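You operate a simulated robot arm through the tools that you are given. There is no shell and no other tool. Be economical: measure what you need, move in short steps, check, and stop when the job is done.

Carry out the task below with a simulated robot arm. There is one attempt and no reset: what you move stays moved.

JOB
Flush the push cock into the black cup, then fill the blue jar to about its line.
Fine: flush till oil follows the water; spill nothing; leave the jar under the cock.
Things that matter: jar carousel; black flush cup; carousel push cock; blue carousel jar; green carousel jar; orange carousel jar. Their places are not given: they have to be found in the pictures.

Only the result counts: the job must be done as asked and must still hold three seconds after the hand-in. Knocking over, shifting, dropping, spilling or breaking anything else fails it.

ROBOT AND FRAMES
A 6-joint arm with a two-finger parallel gripper, fixed in place. Base frame: the origin is at the foot of the arm, x ahead of it, y to its left, z up; the work surface is at about z = 714. Readings come in mm, degrees, newtons and seconds.
With the tool pointing down near the work surface it reaches from about 240 to 660 mm from the base axis. Its first joint turns from -66.0 to 66.0 degrees. Payload 2.9 kg.
Tool frame: the origin (TCP) lies between the finger pads and is the grasp point; the fingertips stand 30 mm ahead of it; z points along the fingers, y is the line along which they close. Largest opening 110 mm; finger width 20, thickness 10; the body of the gripper, 48 by 112 mm, starts 55 mm behind the TCP.
Orientation is that of the tool frame in the base frame, as a unit quaternion [x, y, z, w]. With the fingers straight down and closing along the base's y, the tool's x points along the base's -x, its y along +y and its z along -z.

CONTROLS
- The arm moves only by the tool nudge_tool. Its argument "steps" is a list of rows, each a list of 3 entries, a list of its own where there are three numbers: the shift along the base's x, y, z in mm, then the turn, a rotation vector about the base's x, y, z in rad, then the opening in per cent of the stroke, from 0 (shut) to 100 (fully open). In form: [[[tx, ty, tz], [wx, wy, wz], jaw], ...]. A call has 1 to 8 rows; each row shifts and turns the commanded pose from where the row before left it. Rows are played at 5 a second. More than 50 mm and 8.6 degrees between two rows, or a gripper value outside its range, and nothing of the call is played. Where a pose cannot be reached the arm comes as near as it can. A force on the tool above 40 N (or 10 N above the force at the start of the call, whichever is more), or a blocked arm, ends the call early, and 0.2 s more pass. Each finger travels about 108 mm/s and halts on what it meets, pressing with about 44 N; the grip force reading is that of the motor and also rises with nothing between the fingers. The clock runs only during rows and for 0.2 s after the last one: add rows that do not move to give the fingers time. It gives the time, the measured TCP pose, the force on the tool (base axes), the opening and the grip force at its end, in the units of the frame above (readings bear some noise), and new pictures: "show" is both (left out), scene, wrist or none.
- Cameras (640 x 400 px; columns grow to the right, rows downward): "scene" is fixed at [71.2, 424.8, 1396.6]; the picture's right is [-0.82, -0.57, 0.00], its down [-0.25, 0.36, -0.90] and it looks along [0.51, -0.74, -0.43] (base axes); focal length 347 px, centre (320, 200). "wrist" rides on the gripper at [-36, 0, -57] in the tool frame; the picture's right is [0.00, -1.00, 0.00], its down [0.97, 0.00, -0.24] and it looks along [0.24, 0.00, 0.97] (tool axes); focal length 218 px, centre (320, 200).
- measure_at(camera, pixels): for up to 12 pixels [column, row] of the newest picture of that camera ("zoom" is the newest enlarged one), the place [x, y, z] in the base frame of the surface seen there, good to about 3 mm. It takes no simulated time.
- enlarge(camera, box): a new picture of the part [left, top, right, bottom] of that camera's present view, enlarged. It takes no simulated time.
- hand_in(): hands the job in; it is judged then, once.

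Keep the steps short. Do not move on a guess: measure, check each grasp and each placing, and mend mistakes. In all there are 80 turns and 120 pictures (those below and enlarged ones count). Leave the gripper open and the arm clear of the work at the hand-in unless told otherwise, and finish with a single line.

The tools are called after ">>>" by a JSON object that holds its "method" and its "body". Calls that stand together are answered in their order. nudge_tool: Moves the arm, as the interface text tells. Its arguments: {"type":"object","properties":{"steps":{"type":"array","items":{"type":"array"}},"show":{"type":"string","enum":["both","scene","wrist","none"]}},"required":["steps"]} The other tools are called the same way: measure_at (camera, pixels) gives the place of the surface under pixels of a picture; enlarge (camera, box) takes an enlarged picture of a part of a camera's view; hand_in () hands the job in.

At the start:

```text
time: 0.0
position: [288.6, -260.5, 1245.9]
ee_rot: [0.0, 1.0, -0.001, 0.0]
contact_force: [-0.3, 0.4, -0.1]
finger_gap: 110.0
finger_force: 0.0
```

scene: 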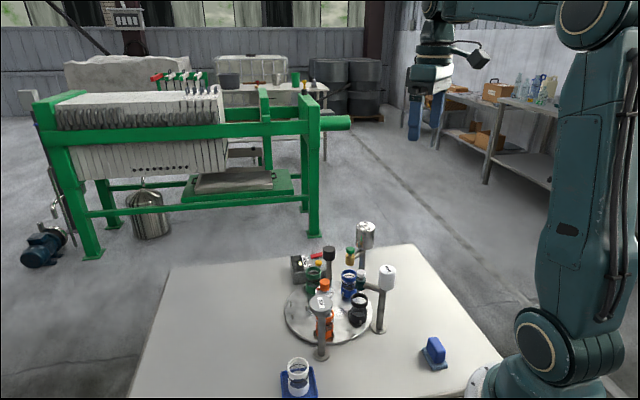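
wrist: 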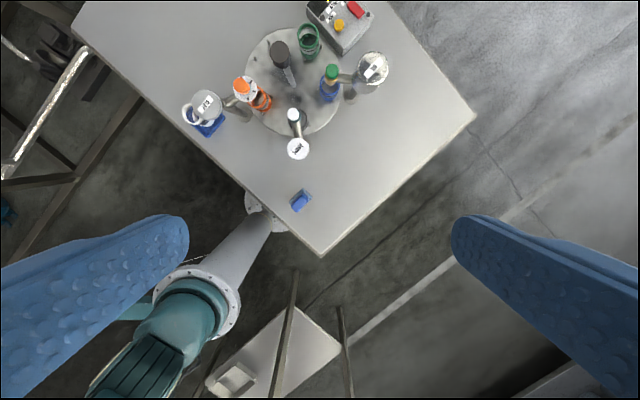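

I see a carousel with several jars and cocks. First I enlarge both views to identify the parts.

>>> {"method": "enlarge", "body": {"camera": "scene", "box": [260, 210, 460, 400]}}

>>> {"method": "enlarge", "body": {"camera": "wrist", "box": [170, 0, 410, 220]}}

```text
2.11 times, centred on (360, 305) of scene
```

zoom: 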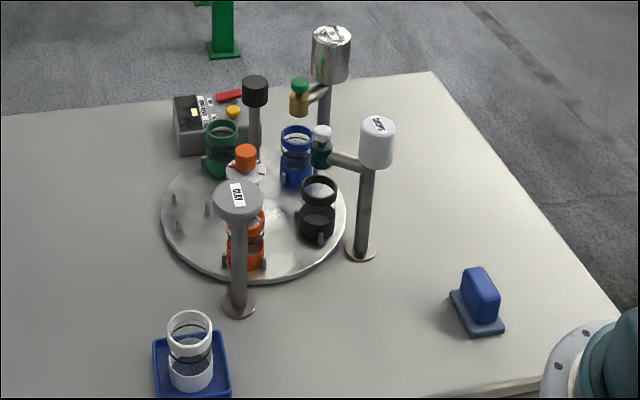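

```text
1.82 times, centred on (290, 110) of wrist
```

zoom: 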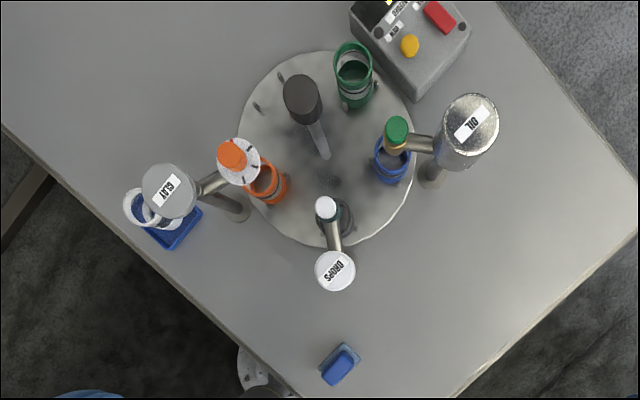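

There are three stations (CLAY, DROPS, OIL), a control box and a centre post with a black knob. I measure these from the zoomed wrist view, and take a closer look at the box and the OIL cock.

>>> {"method": "measure_at", "body": {"camera": "zoom", "pixels": [[397, 128], [465, 125], [326, 207], [335, 270], [232, 155], [302, 92], [353, 60], [410, 46], [439, 18], [345, 220], [392, 165], [268, 180]]}}

>>> {"method": "enlarge", "body": {"camera": "wrist", "box": [290, 0, 390, 62]}}

>>> {"method": "enlarge", "body": {"camera": "scene", "box": [280, 215, 400, 290]}}

```text
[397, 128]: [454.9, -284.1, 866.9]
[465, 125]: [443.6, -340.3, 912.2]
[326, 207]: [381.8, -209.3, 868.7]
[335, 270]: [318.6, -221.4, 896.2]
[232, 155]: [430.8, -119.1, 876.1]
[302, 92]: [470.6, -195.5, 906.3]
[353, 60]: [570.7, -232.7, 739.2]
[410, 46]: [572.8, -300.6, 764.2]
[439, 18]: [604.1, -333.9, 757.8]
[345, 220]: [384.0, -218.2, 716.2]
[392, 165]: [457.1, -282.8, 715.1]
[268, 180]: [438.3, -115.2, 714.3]
```

```text
6.40 times, centred on (340, 31) of wrist
```

zoom: 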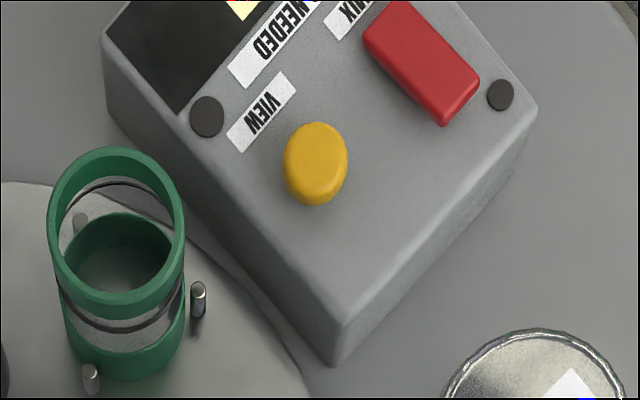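

```text
5.33 times, centred on (340, 252) of scene
```

zoom: 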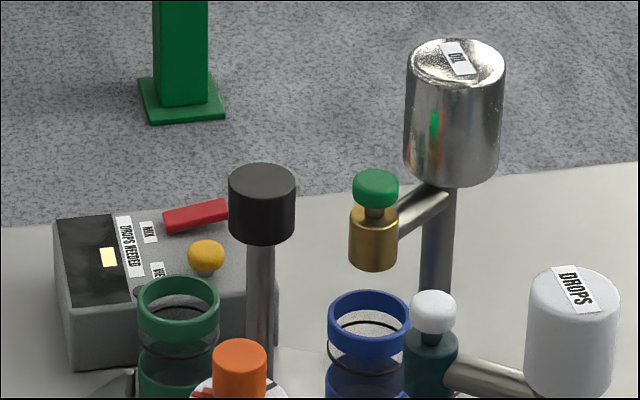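

The OIL cock (brass, green push cap) at about (455,-284,867) looks like the push cock. I move the camera above the carousel, high enough to clear everything, for a top view.

>>> {"method": "nudge_tool", "body": {"steps": [[[35, 15, -25], [0, 0, 0], 100], [[35, 15, -25], [0, 0, 0], 100], [[35, 15, -25], [0, 0, 0], 100], [[35, 17, -25], [0, 0, 0], 100], [[0, 0, 0], [0, 0, 0], 100]]}}

```text
time: 1.2
position: [427.5, -197.0, 1145.9]
ee_rot: [0.0, 1.0, 0.0, 0.0]
contact_force: [0.2, -0.1, -0.3]
finger_gap: 110.1
finger_force: 0.1
```

scene: 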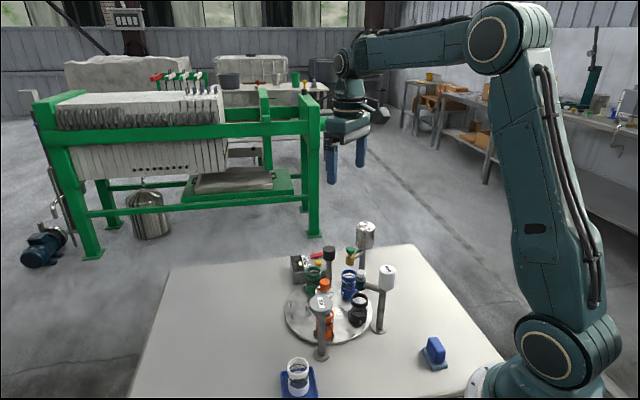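
wrist: 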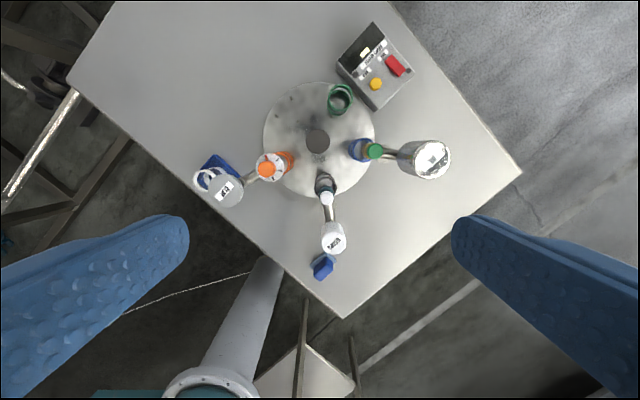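

>>> {"method": "enlarge", "body": {"camera": "wrist", "box": [250, 70, 410, 210]}}

>>> {"method": "enlarge", "body": {"camera": "scene", "box": [280, 265, 380, 345]}}

```text
2.86 times, centred on (330, 140) of wrist
```

zoom: 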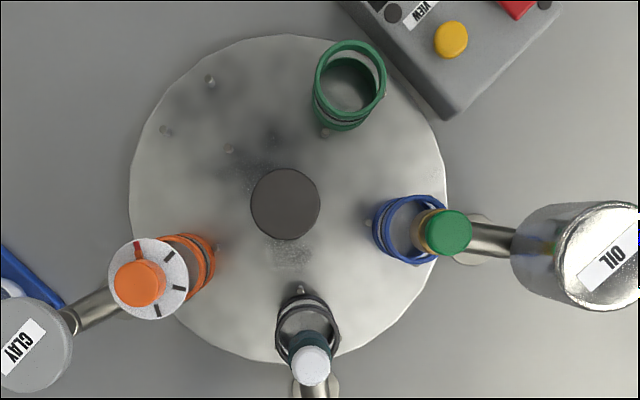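

```text
5.00 times, centred on (330, 305) of scene
```

zoom: 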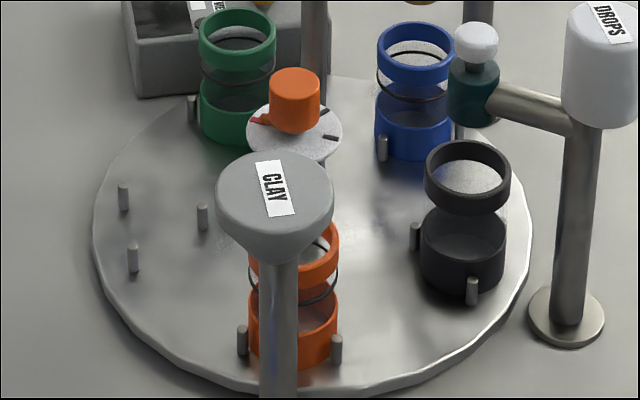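

Five slots on the carousel: green, blue (under OIL), black (under DROPS), orange (under CLAY), one empty. The black knob is on the centre post. I measure the knob, the disc edge, the jar rims and the caps.

>>> {"method": "measure_at", "body": {"camera": "wrist", "pixels": [[317.7, 141.4], [306.8, 141.4], [328.8, 141.4], [317.7, 130], [317.7, 152], [265, 140], [373, 130], [319.5, 83.5], [312.5, 194.5], [374, 151], [267, 170], [326, 198]]}}

>>> {"method": "measure_at", "body": {"camera": "zoom", "pixels": [[378, 65], [451, 65], [414, 83], [428, 180], [508, 180], [468, 212], [413, 155], [463, 290], [472, 95], [475, 40], [383, 150], [415, 235]]}}

>>> {"method": "enlarge", "body": {"camera": "scene", "box": [310, 220, 400, 305]}}

```text
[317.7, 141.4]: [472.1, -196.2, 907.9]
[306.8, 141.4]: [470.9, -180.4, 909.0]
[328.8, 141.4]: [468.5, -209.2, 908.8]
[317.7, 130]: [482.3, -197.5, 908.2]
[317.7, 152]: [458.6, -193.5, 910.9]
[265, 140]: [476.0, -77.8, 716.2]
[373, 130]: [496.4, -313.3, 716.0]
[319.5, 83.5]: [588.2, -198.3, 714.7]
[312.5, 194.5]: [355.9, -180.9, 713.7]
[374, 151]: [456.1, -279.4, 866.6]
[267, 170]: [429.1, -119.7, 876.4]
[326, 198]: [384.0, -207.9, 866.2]
```

```text
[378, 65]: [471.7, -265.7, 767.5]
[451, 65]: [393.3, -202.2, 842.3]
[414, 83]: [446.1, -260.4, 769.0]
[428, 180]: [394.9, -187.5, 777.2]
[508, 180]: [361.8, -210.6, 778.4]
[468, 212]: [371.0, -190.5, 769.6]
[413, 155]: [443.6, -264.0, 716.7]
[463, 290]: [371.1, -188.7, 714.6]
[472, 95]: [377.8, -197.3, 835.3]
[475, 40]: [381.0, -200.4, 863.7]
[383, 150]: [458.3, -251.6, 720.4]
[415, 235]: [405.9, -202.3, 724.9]
```

```text
4.71 times, centred on (355, 262) of scene
```

zoom: 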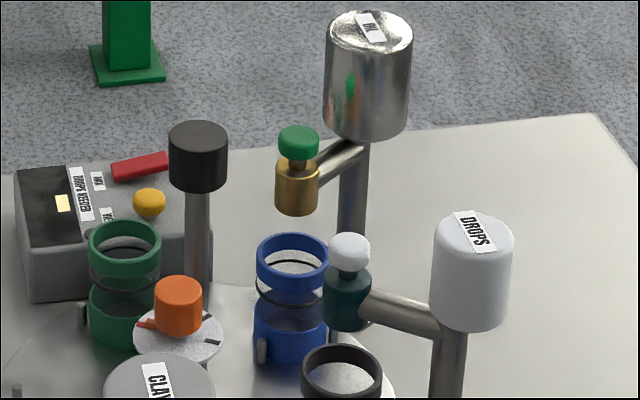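

Disc centre and knob are both at about (471,-196). Rotating +72° (counter-clockwise from above) would bring black under the OIL cock. I check the knob's height.

>>> {"method": "measure_at", "body": {"camera": "zoom", "pixels": [[198, 157], [198, 186], [198, 215], [298, 148], [298, 165], [298, 185], [298, 209], [340, 160], [350, 250], [178, 290], [292, 240], [292, 285]]}}

```text
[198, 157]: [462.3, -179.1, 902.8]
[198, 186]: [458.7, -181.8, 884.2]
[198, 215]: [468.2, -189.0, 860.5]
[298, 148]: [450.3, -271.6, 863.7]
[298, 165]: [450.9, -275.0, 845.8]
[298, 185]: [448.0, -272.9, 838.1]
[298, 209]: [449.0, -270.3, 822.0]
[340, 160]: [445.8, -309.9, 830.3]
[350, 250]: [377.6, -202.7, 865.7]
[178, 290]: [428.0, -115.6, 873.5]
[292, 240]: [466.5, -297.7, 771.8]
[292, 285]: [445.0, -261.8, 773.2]
```

The knob spans z≈882–909. I move over it, pre-turn the gripper by −36°, and set a 70 mm opening so the fingers clear the cocks.

>>> {"method": "nudge_tool", "body": {"steps": [[[22, 0, -30], [0, 0, -0.1257], 65], [[22, 1, -30], [0, 0, -0.1257], 65], [[0, 0, -30], [0, 0, -0.1257], 65], [[0, 0, -30], [0, 0, -0.1257], 65], [[0, 0, -20], [0, 0, -0.1257], 65], [[0, 0, 0], [0, 0, 0], 65]], "show": "wrist"}}

```text
time: 2.6
position: [472.0, -197.3, 1005.5]
ee_rot: [0.31, 0.951, 0.001, -0.001]
contact_force: [0.0, -0.1, -0.1]
finger_gap: 71.5
finger_force: 0.0
```

wrist: 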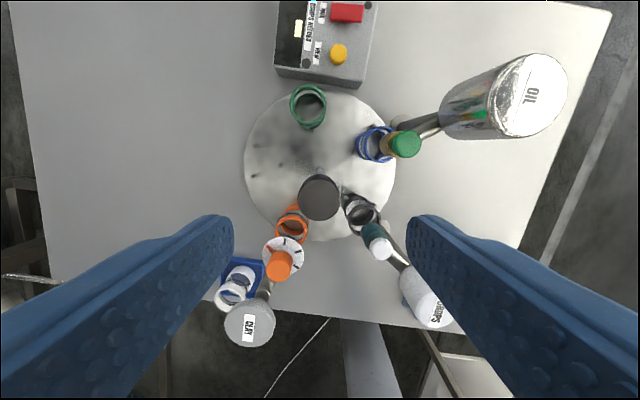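

The knob sits centred between the fingers. Descend around it to TCP z≈912.

>>> {"method": "nudge_tool", "body": {"steps": [[[-0.5, 1, -35], [0, 0, 0], 65], [[0, 0, -35], [0, 0, 0], 65], [[0, 0, -23], [0, 0, 0], 65], [[0, 0, 0], [0, 0, 0], 65]]}}

```text
time: 3.6
position: [472.5, -196.0, 911.8]
ee_rot: [0.309, 0.951, 0.0, 0.0]
contact_force: [0.4, -0.2, -0.5]
finger_gap: 71.9
finger_force: 0.0
```

scene: 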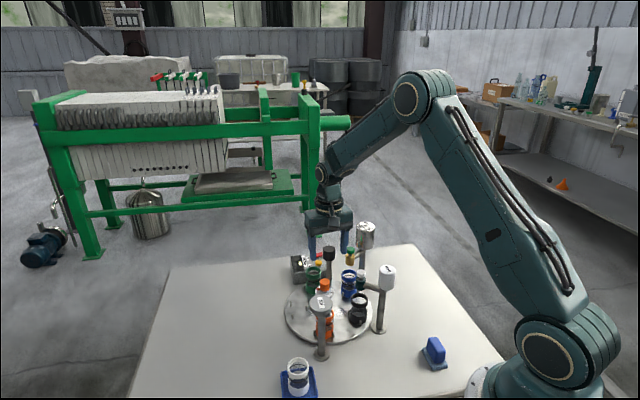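
wrist: 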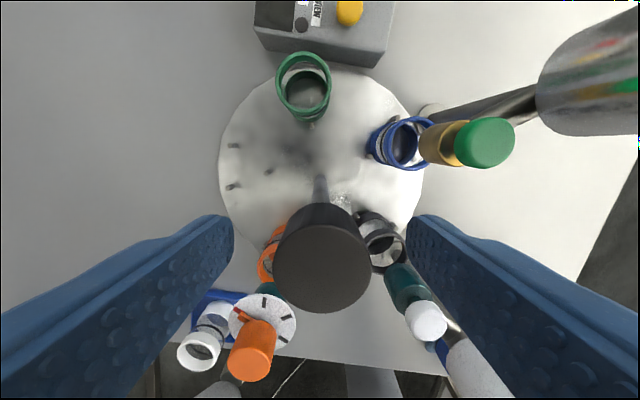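

Knob is between the pads. I close the fingers on it.

>>> {"method": "nudge_tool", "body": {"steps": [[[0, 0, 0], [0, 0, 0], 20], [[0, 0, 0], [0, 0, 0], 20], [[0, 0, 0], [0, 0, 0], 20]], "show": "none"}}

```text
time: 4.4
position: [472.3, -196.8, 913.3]
ee_rot: [0.31, 0.951, 0.001, 0.0]
contact_force: [-3.4, -4.7, -2.7]
finger_gap: 31.2
finger_force: 45.2
```

Gripped (gap 31 mm). Test turn of +14°, slowly.

>>> {"method": "nudge_tool", "body": {"steps": [[[0, 0, 0], [0, 0, 0.0628], 20], [[0, 0, 0], [0, 0, 0.0628], 20], [[0, 0, 0], [0, 0, 0.0628], 20], [[0, 0, 0], [0, 0, 0.0628], 20], [[0, 0, 0], [0, 0, 0], 20]]}}

```text
time: 5.6
position: [473.1, -195.3, 912.7]
ee_rot: [0.187, 0.982, 0.0, 0.001]
contact_force: [3.2, -4.9, -4.9]
finger_gap: 31.5
finger_force: 44.5
```

scene: 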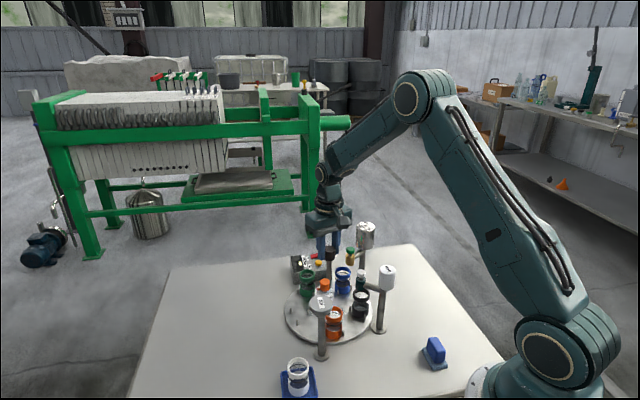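
wrist: 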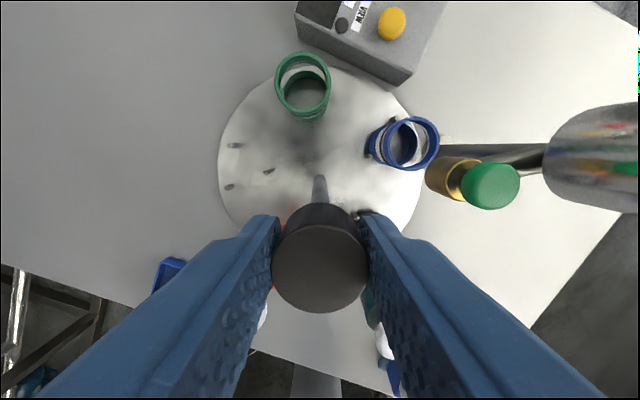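

The carousel turns with the knob. Continue smoothly to the total of +72°.

>>> {"method": "nudge_tool", "body": {"steps": [[[0, 0, 0], [0, 0, 0.0628], 20], [[0, 0, 0], [0, 0, 0.0628], 20], [[0, 0, 0], [0, 0, 0.0628], 20], [[0, 0, 0], [0, 0, 0.0628], 20], [[0, 0, 0], [0, 0, 0.0628], 20], [[0, 0, 0], [0, 0, 0.0628], 20], [[0, 0, 0], [0, 0, 0.0628], 20], [[0, 0, 0], [0, 0, 0.0628], 20]], "show": "none"}}

>>> {"method": "nudge_tool", "body": {"steps": [[[0, 0, 0], [0, 0, 0.0628], 20], [[0, 0, 0], [0, 0, 0.0628], 20], [[0, 0, 0], [0, 0, 0.0628], 20], [[0, 0, 0], [0, 0, 0.0628], 20], [[0, 0, 0], [0, 0, 0.0628], 20], [[0, 0, 0], [0, 0, 0.0628], 20], [[0, 0, 0], [0, 0, 0.0628], 20], [[0, 0, 0], [0, 0, 0.0628], 20]]}}

```text
time: 7.4
position: [472.2, -194.7, 912.4]
ee_rot: [-0.064, 0.998, 0.001, 0.001]
contact_force: [15.8, 10.0, -13.0]
finger_gap: 31.3
finger_force: 45.2
```

```text
time: 9.2
position: [472.3, -192.0, 912.8]
ee_rot: [-0.313, 0.95, 0.002, -0.001]
contact_force: [4.4, 24.8, -5.4]
finger_gap: 31.2
finger_force: 44.6
```

scene: 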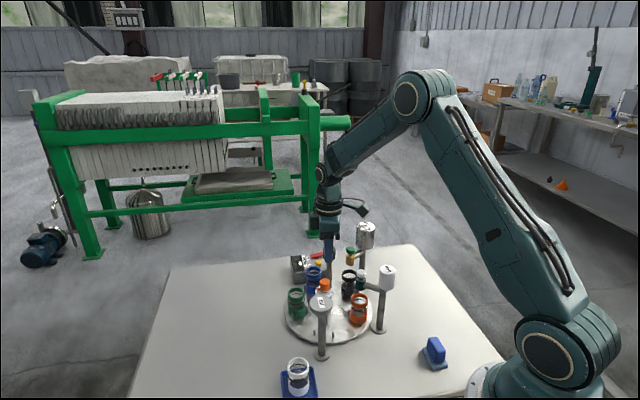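
wrist: 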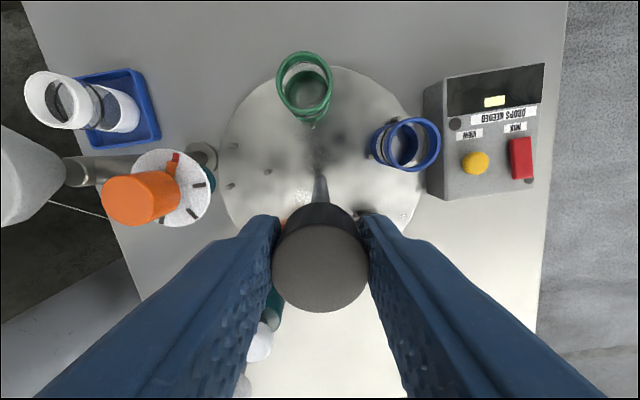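

Turned by 72°. Side force of 25 N has built up, so I release and rise straight up for a check.

>>> {"method": "nudge_tool", "body": {"steps": [[[0, 0, 0], [0, 0, 0], 60], [[0, 0, 0], [0, 0, 0], 60], [[0, 0, 40], [0, 0, 0], 60], [[0, 0, 45], [0, 0, 0], 60], [[0, 0, 45], [0, 0, 0], 60], [[0, 0, 45], [0, 0, 0], 60], [[-30, 0, 45], [0, 0, 0], 60], [[0, 0, 0], [0, 0, 0], 60]]}}

>>> {"method": "enlarge", "body": {"camera": "scene", "box": [280, 220, 400, 345]}}

>>> {"method": "enlarge", "body": {"camera": "wrist", "box": [230, 60, 430, 200]}}

```text
refused: row 7 steps farther than a row can; nothing moved
```

```text
3.20 times, centred on (340, 282) of scene
```

zoom: 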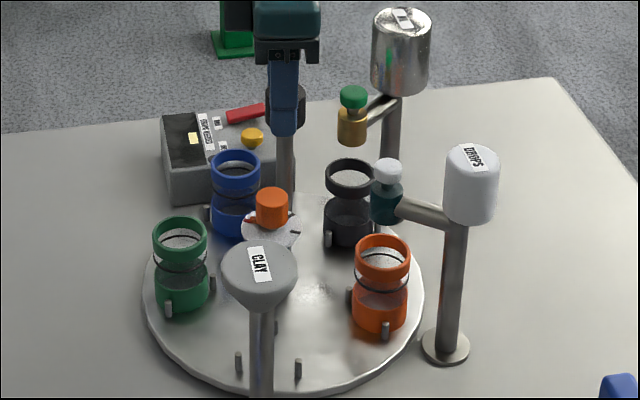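

```text
2.86 times, centred on (330, 130) of wrist
```

zoom: 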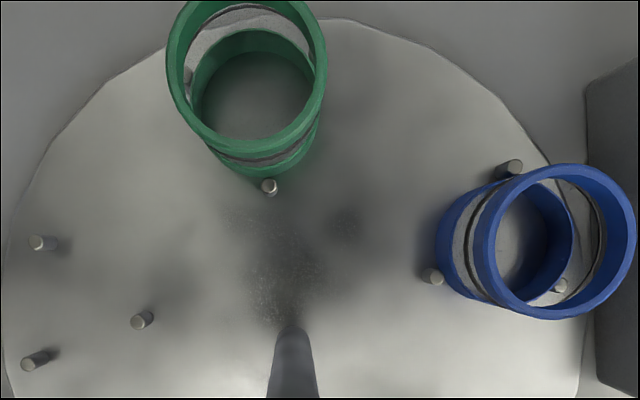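

The release was refused because one row was too long. I redo it with shorter rows.

>>> {"method": "nudge_tool", "body": {"steps": [[[0, 0, 0], [0, 0, 0], 60], [[0, 0, 0], [0, 0, 0], 60], [[0, 0, 40], [0, 0, 0.1257], 60], [[0, 0, 45], [0, 0, -0.1257], 60], [[0, 0, 45], [0, 0, -0.1257], 60], [[0, 0, 45], [0, 0, -0.1257], 60], [[-30, 0, 35], [0, 0, -0.1257], 60], [[0, 0, 0], [0, 0, -0.1257], 60]]}}

>>> {"method": "enlarge", "body": {"camera": "wrist", "box": [240, 70, 420, 220]}}

```text
time: 11.0
position: [441.6, -194.7, 1121.7]
ee_rot: [-0.061, 0.998, -0.001, 0.0]
contact_force: [0.3, 0.1, -0.4]
finger_gap: 66.2
finger_force: 0.0
```

scene: 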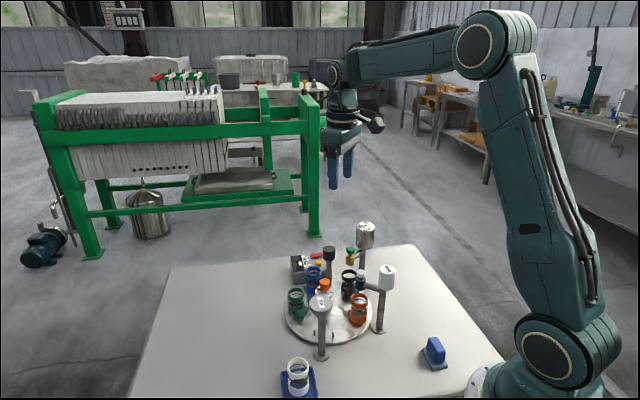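
wrist: 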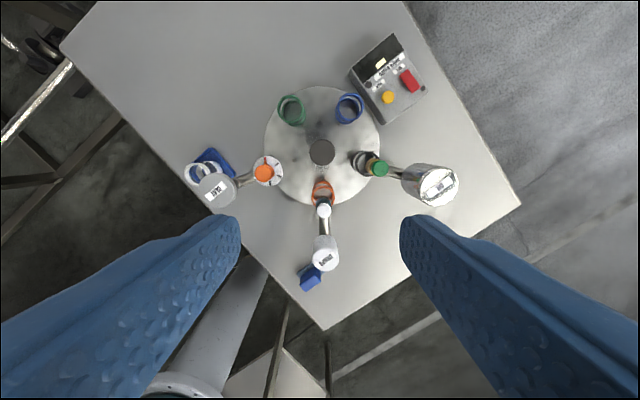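

```text
2.67 times, centred on (330, 145) of wrist
```

zoom: 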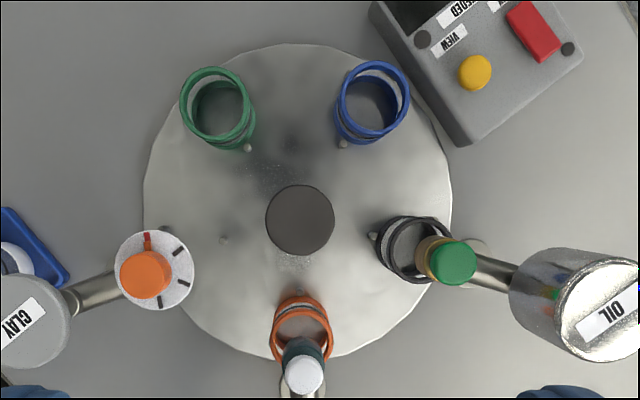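

I check the black cup's alignment beneath the spout in the scene view.

>>> {"method": "enlarge", "body": {"camera": "scene", "box": [320, 240, 384, 310]}}

```text
5.71 times, centred on (352, 275) of scene
```

zoom: 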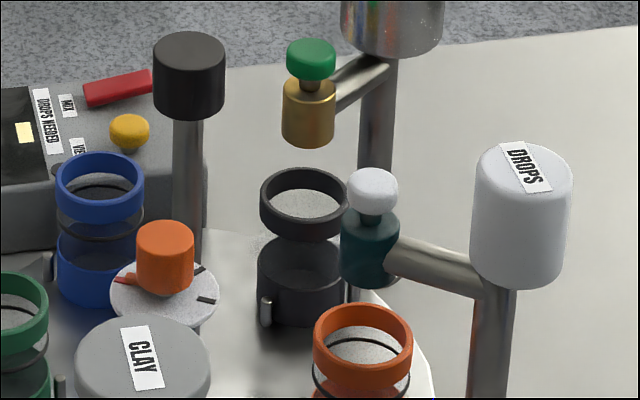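

>>> {"method": "measure_at", "body": {"camera": "zoom", "pixels": [[263, 195], [303, 225], [310, 170], [303, 310], [261, 285], [345, 290], [308, 140], [286, 110], [332, 110], [310, 52], [309, 85], [266, 312]]}}

>>> {"method": "measure_at", "body": {"camera": "wrist", "pixels": [[378.5, 169.5], [374, 169.5], [378.5, 174], [383, 169], [378.5, 165], [351.5, 158]]}}

```text
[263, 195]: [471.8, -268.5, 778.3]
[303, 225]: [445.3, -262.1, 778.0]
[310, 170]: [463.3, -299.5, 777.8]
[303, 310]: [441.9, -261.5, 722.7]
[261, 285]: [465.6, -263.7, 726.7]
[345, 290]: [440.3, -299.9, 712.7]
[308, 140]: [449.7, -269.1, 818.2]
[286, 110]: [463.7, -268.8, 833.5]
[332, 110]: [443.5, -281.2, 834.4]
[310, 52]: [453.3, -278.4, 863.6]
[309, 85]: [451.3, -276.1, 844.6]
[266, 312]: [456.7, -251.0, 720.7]
```

```text
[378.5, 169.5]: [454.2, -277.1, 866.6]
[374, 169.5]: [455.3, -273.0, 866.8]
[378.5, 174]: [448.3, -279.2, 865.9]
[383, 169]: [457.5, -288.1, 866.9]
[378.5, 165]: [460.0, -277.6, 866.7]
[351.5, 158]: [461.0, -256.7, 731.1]
```

Cup centre (454,-281) lies right under the spout (455,-280). I close the fingers and go above the green cap, tips about 20 mm over it.

>>> {"method": "nudge_tool", "body": {"steps": [[[5, -29, 0], [0, 0, -0.06], 0], [[5, -29, 0], [0, 0, -0.06], 0], [[3.4, -27.8, -30], [0, 0, 0], 0], [[0, 0, -45], [0, 0, 0], 0], [[0, 0, -45], [0, 0, 0], 0], [[0, 0, -45], [0, 0, 0], 0], [[0, 0, -37], [0, 0, 0], 0], [[0, 0, 0], [0, 0, 0], 0]]}}

>>> {"method": "enlarge", "body": {"camera": "scene", "box": [310, 225, 400, 310]}}

```text
time: 12.8
position: [455.8, -280.1, 919.6]
ee_rot: [-0.003, 1.0, 0.0, 0.0]
contact_force: [0.9, 0.4, -0.2]
finger_gap: 0.0
finger_force: 37.2
```

scene: 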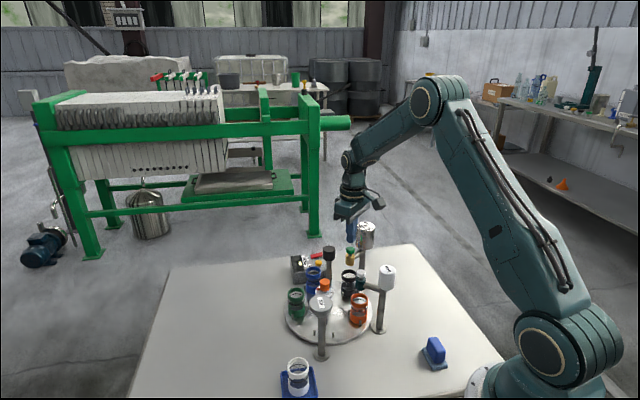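
wrist: 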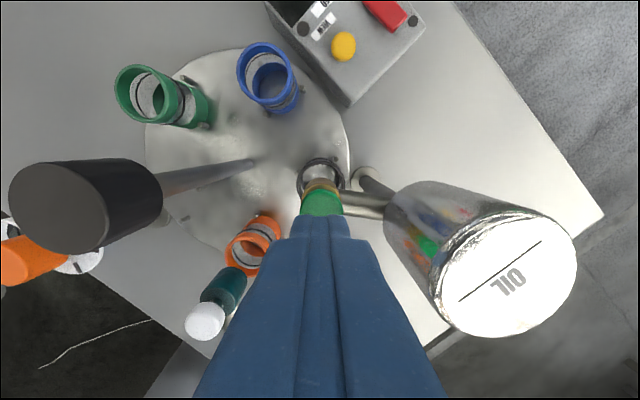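

```text
4.71 times, centred on (355, 268) of scene
```

zoom: 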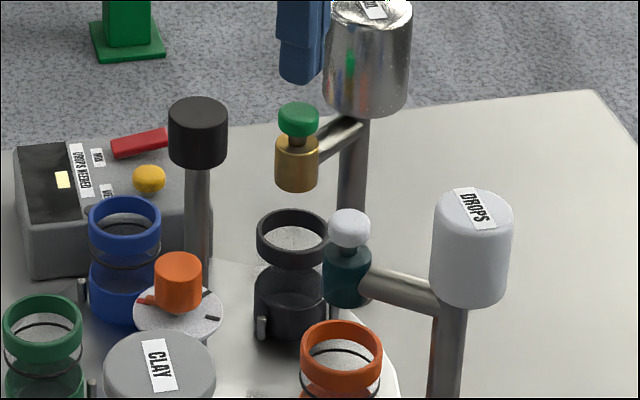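

Tips are over the cap. I descend 22 mm to near touching, then 3 mm more, and look.

>>> {"method": "nudge_tool", "body": {"steps": [[[-0.5, 0, -12], [0, 0, 0], 0], [[0, 0, -8], [0, 0, 0], 0], [[0, 0, -3], [0, 0, 0], 0], [[0, 0, -2], [0, 0, 0], 0]], "show": "none"}}

>>> {"method": "enlarge", "body": {"camera": "scene", "box": [320, 240, 384, 310]}}

```text
time: 13.8
position: [455.6, -281.1, 895.9]
ee_rot: [-0.003, 1.0, -0.001, 0.0]
contact_force: [-0.2, 0.4, 0.9]
finger_gap: 0.0
finger_force: 37.6
```

```text
5.71 times, centred on (352, 275) of scene
```

zoom: 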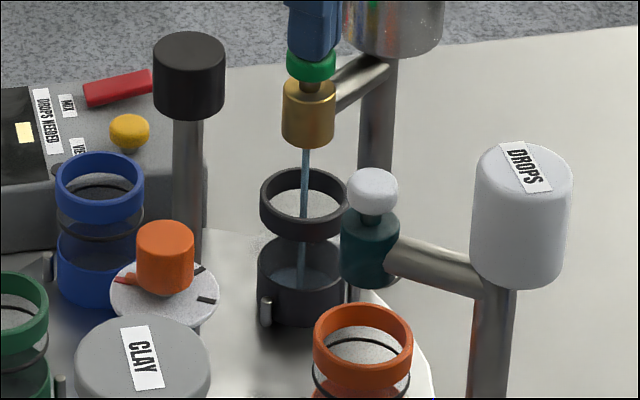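

Water (blue-grey stream) is already running into the cup with light pressure. I hold for a second and look.

>>> {"method": "nudge_tool", "body": {"steps": [[[0, 0, -0.5], [0, 0, 0], 0], [[0, 0, 0], [0, 0, 0], 0], [[0, 0, 0], [0, 0, 0], 0], [[0, 0, 0], [0, 0, 0], 0]], "show": "none"}}

>>> {"method": "enlarge", "body": {"camera": "scene", "box": [320, 240, 384, 310]}}

```text
time: 14.8
position: [455.1, -281.7, 894.2]
ee_rot: [-0.002, 1.0, -0.001, 0.0]
contact_force: [-0.3, -0.9, 0.8]
finger_gap: 0.1
finger_force: 37.5
```

```text
5.71 times, centred on (352, 275) of scene
```

zoom: 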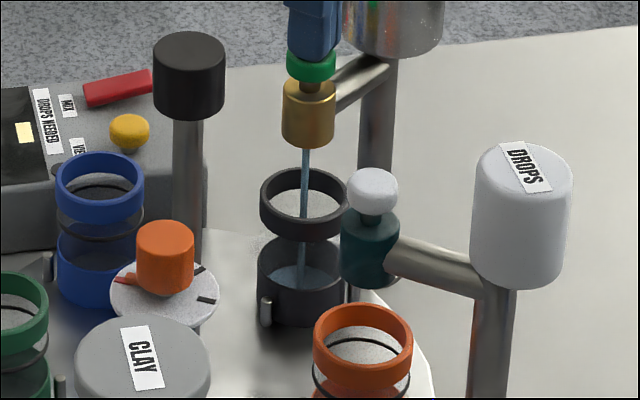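

Still water; the cup holds a little. Another second.

>>> {"method": "nudge_tool", "body": {"steps": [[[0, 0, 0], [0, 0, 0], 0], [[0, 0, 0], [0, 0, 0], 0], [[0, 0, 0], [0, 0, 0], 0], [[0, 0, 0], [0, 0, 0], 0], [[0, 0, 0], [0, 0, 0], 0]], "show": "none"}}

>>> {"method": "enlarge", "body": {"camera": "scene", "box": [320, 240, 384, 310]}}

```text
time: 16.0
position: [453.8, -281.7, 895.1]
ee_rot: [-0.003, 1.0, 0.0, 0.0]
contact_force: [-1.3, 0.4, 1.2]
finger_gap: 0.0
finger_force: 37.7
```

```text
5.71 times, centred on (352, 275) of scene
```

zoom: 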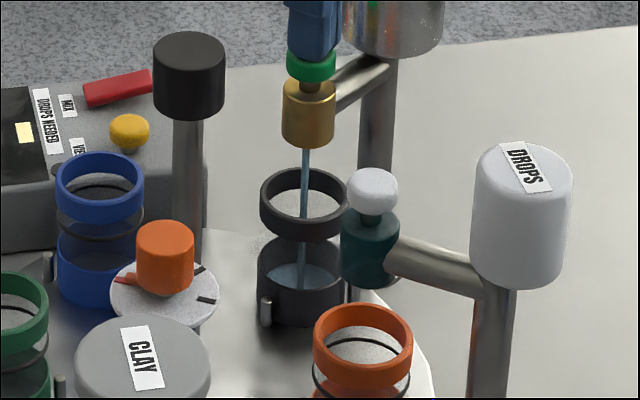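

Level rises slowly, still water. Continue holding 1.8 s.

>>> {"method": "nudge_tool", "body": {"steps": [[[0, 0, 0], [0, 0, 0], 0], [[0, 0, 0], [0, 0, 0], 0], [[0, 0, 0], [0, 0, 0], 0], [[0, 0, 0], [0, 0, 0], 0], [[0, 0, 0], [0, 0, 0], 0], [[0, 0, 0], [0, 0, 0], 0], [[0, 0, 0], [0, 0, 0], 0], [[0, 0, 0], [0, 0, 0], 0]], "show": "none"}}

>>> {"method": "enlarge", "body": {"camera": "scene", "box": [320, 240, 384, 310]}}

```text
time: 17.8
position: [455.6, -282.0, 894.7]
ee_rot: [-0.003, 1.0, 0.0, 0.001]
contact_force: [-0.6, 0.4, 1.7]
finger_gap: 0.0
finger_force: 37.8
```

```text
5.71 times, centred on (352, 275) of scene
```

zoom: 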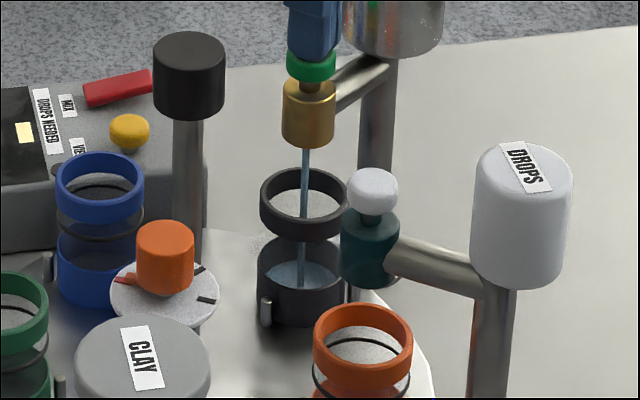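

Still water. Hold on another 1.8 s.

>>> {"method": "nudge_tool", "body": {"steps": [[[0, 0, 0], [0, 0, 0], 0], [[0, 0, 0], [0, 0, 0], 0], [[0, 0, 0], [0, 0, 0], 0], [[0, 0, 0], [0, 0, 0], 0], [[0, 0, 0], [0, 0, 0], 0], [[0, 0, 0], [0, 0, 0], 0], [[0, 0, 0], [0, 0, 0], 0], [[0, 0, 0], [0, 0, 0], 0]], "show": "none"}}

>>> {"method": "enlarge", "body": {"camera": "scene", "box": [320, 240, 384, 310]}}

```text
time: 19.6
position: [454.6, -281.9, 894.5]
ee_rot: [-0.003, 1.0, 0.0, 0.0]
contact_force: [0.4, 0.4, 0.8]
finger_gap: 0.0
finger_force: 37.5
```

```text
5.71 times, centred on (352, 275) of scene
```

zoom: 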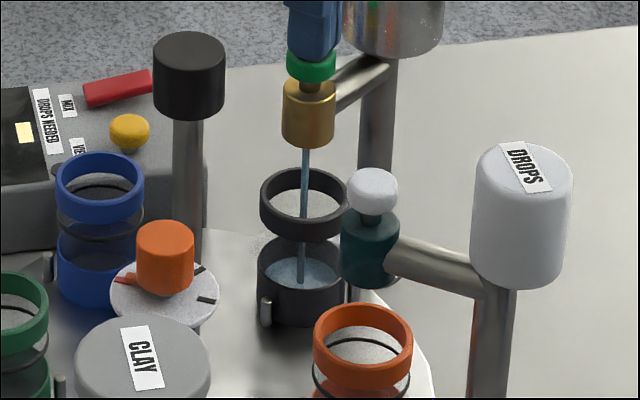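

Still water. I measure the water surface to estimate the rate, and keep holding.

>>> {"method": "measure_at", "body": {"camera": "zoom", "pixels": [[285, 272], [318, 272], [290, 278]]}}

>>> {"method": "nudge_tool", "body": {"steps": [[[0, 0, 0], [0, 0, 0], 0], [[0, 0, 0], [0, 0, 0], 0], [[0, 0, 0], [0, 0, 0], 0], [[0, 0, 0], [0, 0, 0], 0], [[0, 0, 0], [0, 0, 0], 0], [[0, 0, 0], [0, 0, 0], 0], [[0, 0, 0], [0, 0, 0], 0], [[0, 0, 0], [0, 0, 0], 0]], "show": "none"}}

>>> {"method": "enlarge", "body": {"camera": "scene", "box": [320, 240, 384, 310]}}

```text
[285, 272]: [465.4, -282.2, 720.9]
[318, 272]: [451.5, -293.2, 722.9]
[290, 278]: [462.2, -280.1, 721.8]
```

```text
time: 21.4
position: [454.5, -281.1, 895.0]
ee_rot: [-0.003, 1.0, 0.0, 0.0]
contact_force: [0.1, -0.7, 1.2]
finger_gap: 0.0
finger_force: 37.4
```

```text
5.71 times, centred on (352, 275) of scene
```

zoom: 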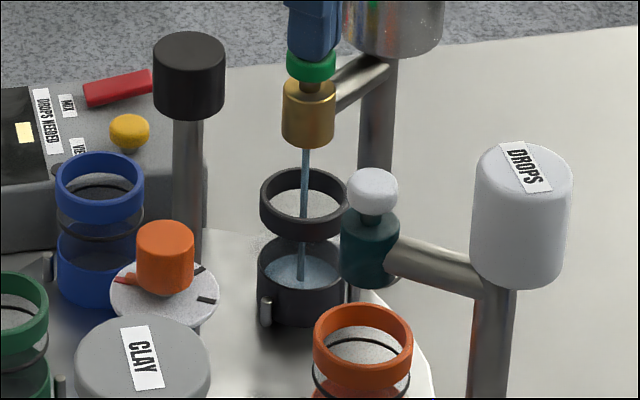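

Flow is slow (~1 mm/s of level) and there's plenty of cup left. I press 1.5 mm deeper and hold on.

>>> {"method": "nudge_tool", "body": {"steps": [[[0, 0.5, -1.5], [0, 0, 0], 0], [[0, 0, 0], [0, 0, 0], 0], [[0, 0, 0], [0, 0, 0], 0], [[0, 0, 0], [0, 0, 0], 0], [[0, 0, 0], [0, 0, 0], 0], [[0, 0, 0], [0, 0, 0], 0]], "show": "none"}}

>>> {"method": "enlarge", "body": {"camera": "scene", "box": [320, 240, 384, 310]}}

```text
time: 22.8
position: [455.1, -280.9, 893.9]
ee_rot: [-0.002, 1.0, -0.001, -0.001]
contact_force: [1.0, -0.1, 1.6]
finger_gap: 0.2
finger_force: 37.3
```

```text
5.71 times, centred on (352, 275) of scene
```

zoom: 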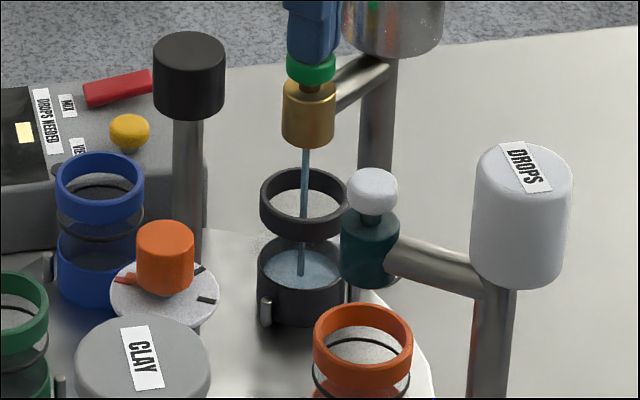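

Somewhat faster; still water. Hold more.

>>> {"method": "nudge_tool", "body": {"steps": [[[0, 0, 0], [0, 0, 0], 0], [[0, 0, 0], [0, 0, 0], 0], [[0, 0, 0], [0, 0, 0], 0], [[0, 0, 0], [0, 0, 0], 0], [[0, 0, 0], [0, 0, 0], 0], [[0, 0, 0], [0, 0, 0], 0]], "show": "none"}}

>>> {"method": "enlarge", "body": {"camera": "scene", "box": [320, 240, 384, 310]}}

```text
time: 24.2
position: [455.6, -281.1, 893.7]
ee_rot: [-0.002, 1.0, -0.001, 0.0]
contact_force: [0.2, -0.1, 0.6]
finger_gap: 0.0
finger_force: 37.4
```

```text
5.71 times, centred on (352, 275) of scene
```

zoom: 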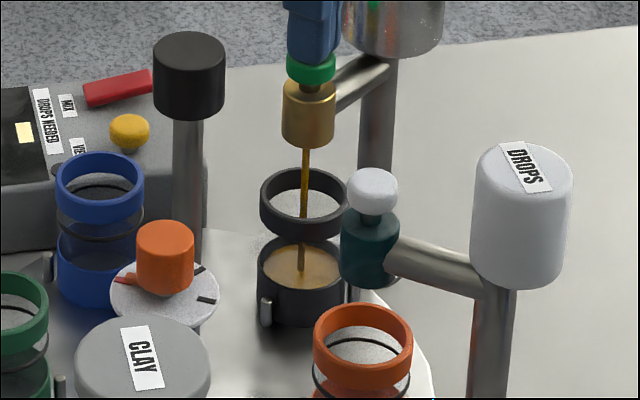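

Oil (amber) now follows. I lift off the cap and check that the stream stops.

>>> {"method": "nudge_tool", "body": {"steps": [[[0, 0, 10], [0, 0, 0], 0], [[0, 0, 20], [0, 0, 0], 0], [[0, 0, 40], [0, 0, 0], 0], [[0, 0, 0], [0, 0, 0], 0], [[0, 0, 0], [0, 0, 0], 0]], "show": "none"}}

>>> {"method": "enlarge", "body": {"camera": "scene", "box": [320, 240, 384, 310]}}

```text
time: 25.4
position: [457.4, -280.6, 963.8]
ee_rot: [-0.003, 1.0, 0.001, 0.0]
contact_force: [-0.6, -0.3, -0.1]
finger_gap: 0.1
finger_force: 37.8
```

```text
5.71 times, centred on (352, 275) of scene
```

zoom: 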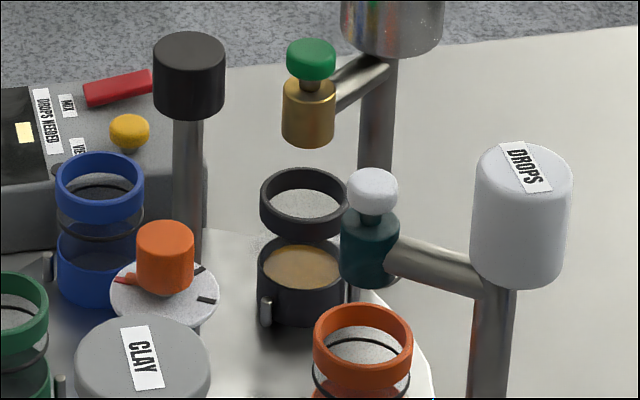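

The stream has stopped and the cup isn't near its rim. Back to the knob: rise, move over it, pre-turn +36°, open to 70 mm.

>>> {"method": "nudge_tool", "body": {"steps": [[[0, 0, 45], [0, 0, 0.1257], 0], [[7, 42, 0], [0, 0, 0.1257], 30], [[7, 42, 0], [0, 0, 0.1257], 65], [[0, 0, 0], [0, 0, 0.1257], 65], [[0, 0, 0], [0, 0, 0.1257], 65], [[0, 0, 0], [0, 0, 0], 65]], "show": "wrist"}}

```text
time: 26.8
position: [468.3, -197.5, 1009.3]
ee_rot: [-0.313, 0.95, 0.0, 0.0]
contact_force: [0.6, -0.3, -0.6]
finger_gap: 71.5
finger_force: 0.1
```

wrist: 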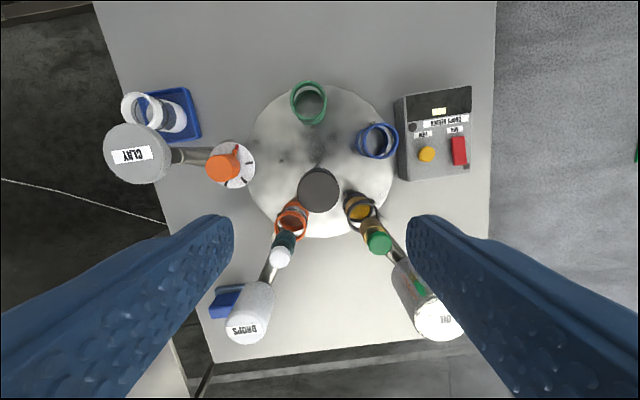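

Knob centred. I shift +2.5 mm in x, descend to 912, and then close.

>>> {"method": "nudge_tool", "body": {"steps": [[[2.5, 1.5, -35], [0, 0, 0], 65], [[0, 0, -35], [0, 0, 0], 65], [[0, 0, -27], [0, 0, 0], 65], [[0, 0, 0], [0, 0, 0], 65], [[0, 0, 0], [0, 0, 0], 20], [[0, 0, 0], [0, 0, 0], 20], [[0, 0, 0], [0, 0, 0], 20], [[0, 0, 0], [0, 0, 0], 20]], "show": "none"}}

```text
time: 28.6
position: [469.9, -194.8, 910.9]
ee_rot: [-0.313, 0.95, 0.001, -0.001]
contact_force: [-10.4, 16.8, 1.7]
finger_gap: 31.2
finger_force: 44.9
```

Gripped; side force along the closing line says I'm a little off-centre. I ease by 2 mm that way and read again.

>>> {"method": "nudge_tool", "body": {"steps": [[[-1.2, 1.6, 0], [0, 0, 0], 20], [[0, 0, 0], [0, 0, 0], 20]], "show": "none"}}

```text
time: 29.2
position: [470.4, -194.4, 912.3]
ee_rot: [-0.312, 0.95, -0.001, 0.001]
contact_force: [-0.9, 3.7, -5.5]
finger_gap: 31.4
finger_force: 45.0
```

Now nearly force-free. Turn back −72° in 16 gentle rows.

>>> {"method": "nudge_tool", "body": {"steps": [[[0, 0, 0], [0, 0, -0.0785], 20], [[0, 0, 0], [0, 0, -0.0785], 20], [[0, 0, 0], [0, 0, -0.0785], 20], [[0, 0, 0], [0, 0, -0.0785], 20], [[0, 0, 0], [0, 0, -0.0785], 20], [[0, 0, 0], [0, 0, -0.0785], 20], [[0, 0, 0], [0, 0, -0.0785], 20], [[0, 0, 0], [0, 0, -0.0785], 20]], "show": "none"}}

>>> {"method": "nudge_tool", "body": {"steps": [[[0, 0, 0], [0, 0, -0.0785], 20], [[0, 0, 0], [0, 0, -0.0785], 20], [[0, 0, 0], [0, 0, -0.0785], 20], [[0, 0, 0], [0, 0, -0.0785], 20], [[0, 0, 0], [0, 0, -0.0785], 20], [[0, 0, 0], [0, 0, -0.0785], 20], [[0, 0, 0], [0, 0, -0.0785], 20], [[0, 0, 0], [0, 0, -0.0785], 20]]}}

>>> {"method": "enlarge", "body": {"camera": "scene", "box": [320, 240, 384, 310]}}

```text
time: 31.0
position: [469.9, -194.9, 912.4]
ee_rot: [-0.001, 1.0, 0.0, 0.0]
contact_force: [0.9, -10.7, -9.7]
finger_gap: 31.2
finger_force: 44.6
```

```text
time: 32.8
position: [469.6, -195.2, 911.5]
ee_rot: [0.308, 0.951, -0.001, 0.0]
contact_force: [-2.0, -16.6, 2.4]
finger_gap: 31.4
finger_force: 45.0
```

scene: 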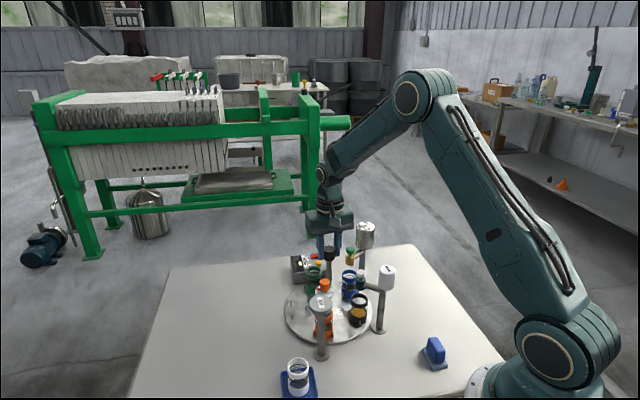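
wrist: 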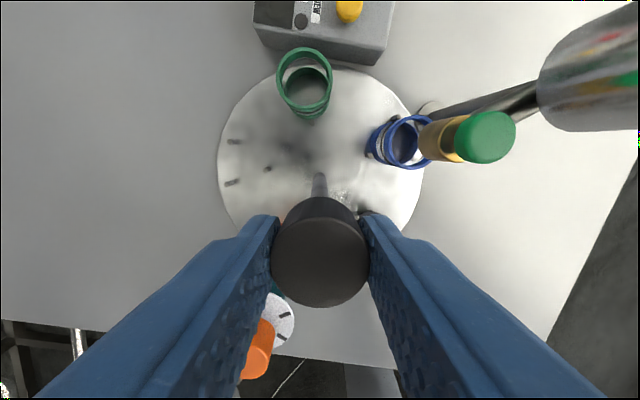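

```text
5.71 times, centred on (352, 275) of scene
```

zoom: 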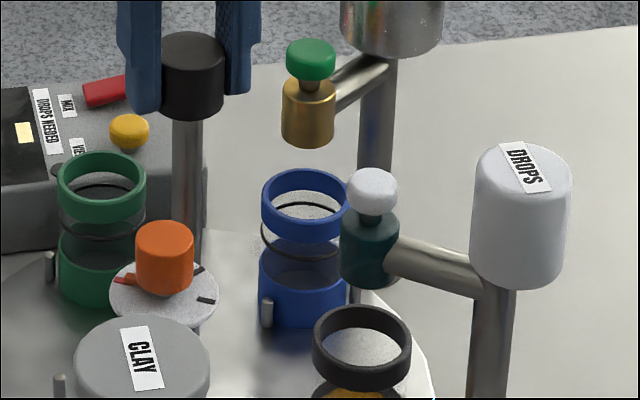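

Blue is back beneath the cock with the same alignment. I release, rise, and move with closed fingers over the cap.

>>> {"method": "nudge_tool", "body": {"steps": [[[0, 0, 0], [0, 0, 0], 60], [[0, 0, 0], [0, 0, 0], 60], [[0, 0, 45], [0, 0, 0.12], 60], [[0, 0, 45], [0, 0, 0.12], 60], [[-7, -42, 0], [0, 0, 0.12], 20], [[-7, -43, 0], [0, 0, 0.12], 0], [[0, 0, 0], [0, 0, 0.148], 0], [[0, 0, 0], [0, 0, 0], 0]]}}

>>> {"method": "enlarge", "body": {"camera": "scene", "box": [320, 240, 384, 310]}}

```text
time: 34.6
position: [457.2, -278.6, 1001.0]
ee_rot: [-0.004, 1.0, 0.0, 0.0]
contact_force: [0.1, 0.2, -0.4]
finger_gap: 0.0
finger_force: 38.0
```

scene: 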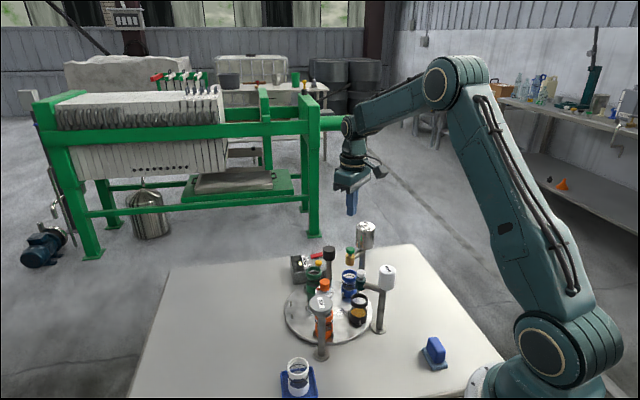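
wrist: 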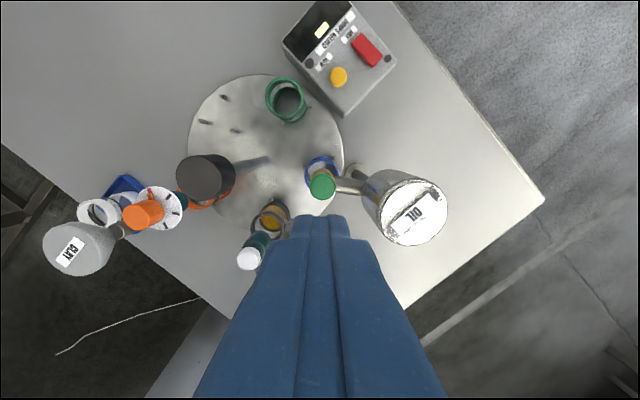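

```text
5.71 times, centred on (352, 275) of scene
```

zoom: 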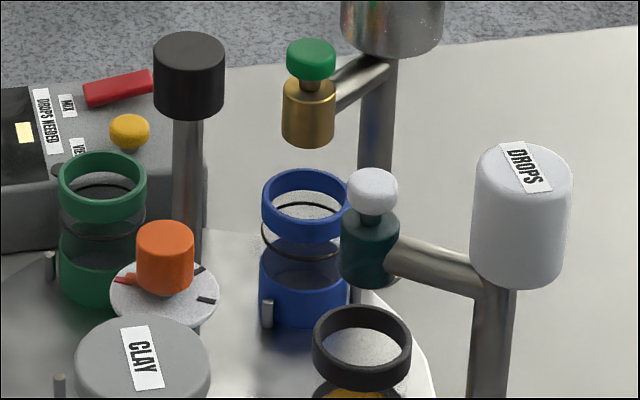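

I measure the line on the blue jar, then descend toward the cap.

>>> {"method": "measure_at", "body": {"camera": "zoom", "pixels": [[290, 256], [300, 257.5], [263, 238], [305, 203], [300, 225], [300, 280], [302, 190], [285, 268]]}}

>>> {"method": "nudge_tool", "body": {"steps": [[[-1, -1, -40], [0, 0, 0], 0], [[-1, -1, -41], [0, 0, 0], 0], [[0, 0, 0], [0, 0, 0], 0]], "show": "none"}}

```text
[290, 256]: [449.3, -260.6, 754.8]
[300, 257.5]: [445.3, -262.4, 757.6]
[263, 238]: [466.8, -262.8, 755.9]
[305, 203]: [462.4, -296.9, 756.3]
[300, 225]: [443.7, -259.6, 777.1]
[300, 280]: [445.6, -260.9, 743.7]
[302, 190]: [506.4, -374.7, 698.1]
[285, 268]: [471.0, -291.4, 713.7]
```

```text
time: 35.4
position: [454.8, -279.2, 920.0]
ee_rot: [-0.003, 1.0, 0.0, -0.001]
contact_force: [-0.4, 0.4, 0.5]
finger_gap: 0.0
finger_force: 37.7
```

Line is at z≈756, rim 777, floor ≈717: about 39 mm of fill. Press to TCP ≈893 and watch.

>>> {"method": "nudge_tool", "body": {"steps": [[[0, -1, -12], [0, 0, 0], 0], [[0, 0, -10], [0, 0, 0], 0], [[0, 0, -3], [0, 0, 0], 0], [[0, 0, -1.5], [0, 0, 0], 0], [[0, 0, 0], [0, 0, 0], 0], [[0, 0, 0], [0, 0, 0], 0], [[0, 0, 0], [0, 0, 0], 0], [[0, 0, 0], [0, 0, 0], 0]], "show": "none"}}

>>> {"method": "enlarge", "body": {"camera": "scene", "box": [320, 240, 384, 310]}}

```text
time: 37.2
position: [453.9, -282.6, 894.2]
ee_rot: [-0.003, 1.0, 0.0, 0.0]
contact_force: [0.6, 0.2, 1.2]
finger_gap: 0.0
finger_force: 37.5
```

```text
5.71 times, centred on (352, 275) of scene
```

zoom: 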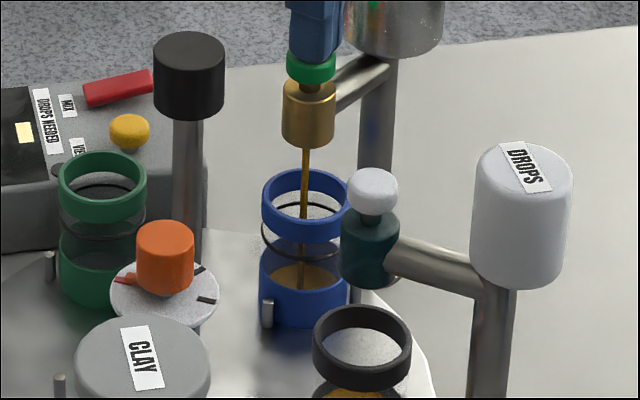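

Oil is running into the blue jar. Hold another 1.8 s and measure the surface.

>>> {"method": "nudge_tool", "body": {"steps": [[[0, 0, 0], [0, 0, 0], 0], [[0, 0, 0], [0, 0, 0], 0], [[0, 0, 0], [0, 0, 0], 0], [[0, 0, 0], [0, 0, 0], 0], [[0, 0, 0], [0, 0, 0], 0], [[0, 0, 0], [0, 0, 0], 0], [[0, 0, 0], [0, 0, 0], 0], [[0, 0, 0], [0, 0, 0], 0]], "show": "none"}}

>>> {"method": "enlarge", "body": {"camera": "scene", "box": [320, 240, 384, 310]}}

>>> {"method": "measure_at", "body": {"camera": "zoom", "pixels": [[285, 270], [290, 275], [318, 270], [318, 262]]}}

```text
time: 39.0
position: [453.5, -281.5, 893.3]
ee_rot: [-0.002, 1.0, 0.0, 0.0]
contact_force: [0.1, -0.5, 1.1]
finger_gap: 0.1
finger_force: 38.1
```

```text
5.71 times, centred on (352, 275) of scene
```

zoom: 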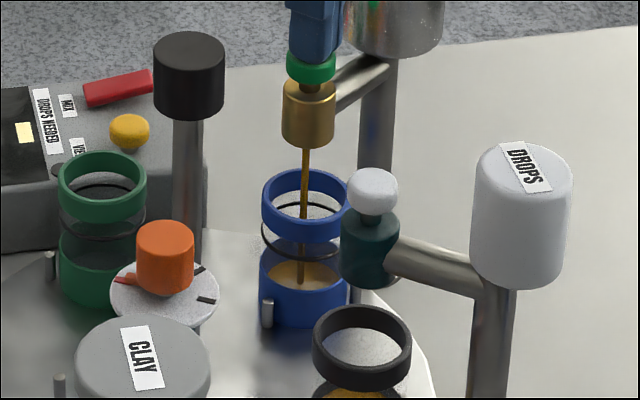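

```text
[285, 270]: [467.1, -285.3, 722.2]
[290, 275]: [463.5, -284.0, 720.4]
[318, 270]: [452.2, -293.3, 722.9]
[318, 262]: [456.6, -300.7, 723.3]
```

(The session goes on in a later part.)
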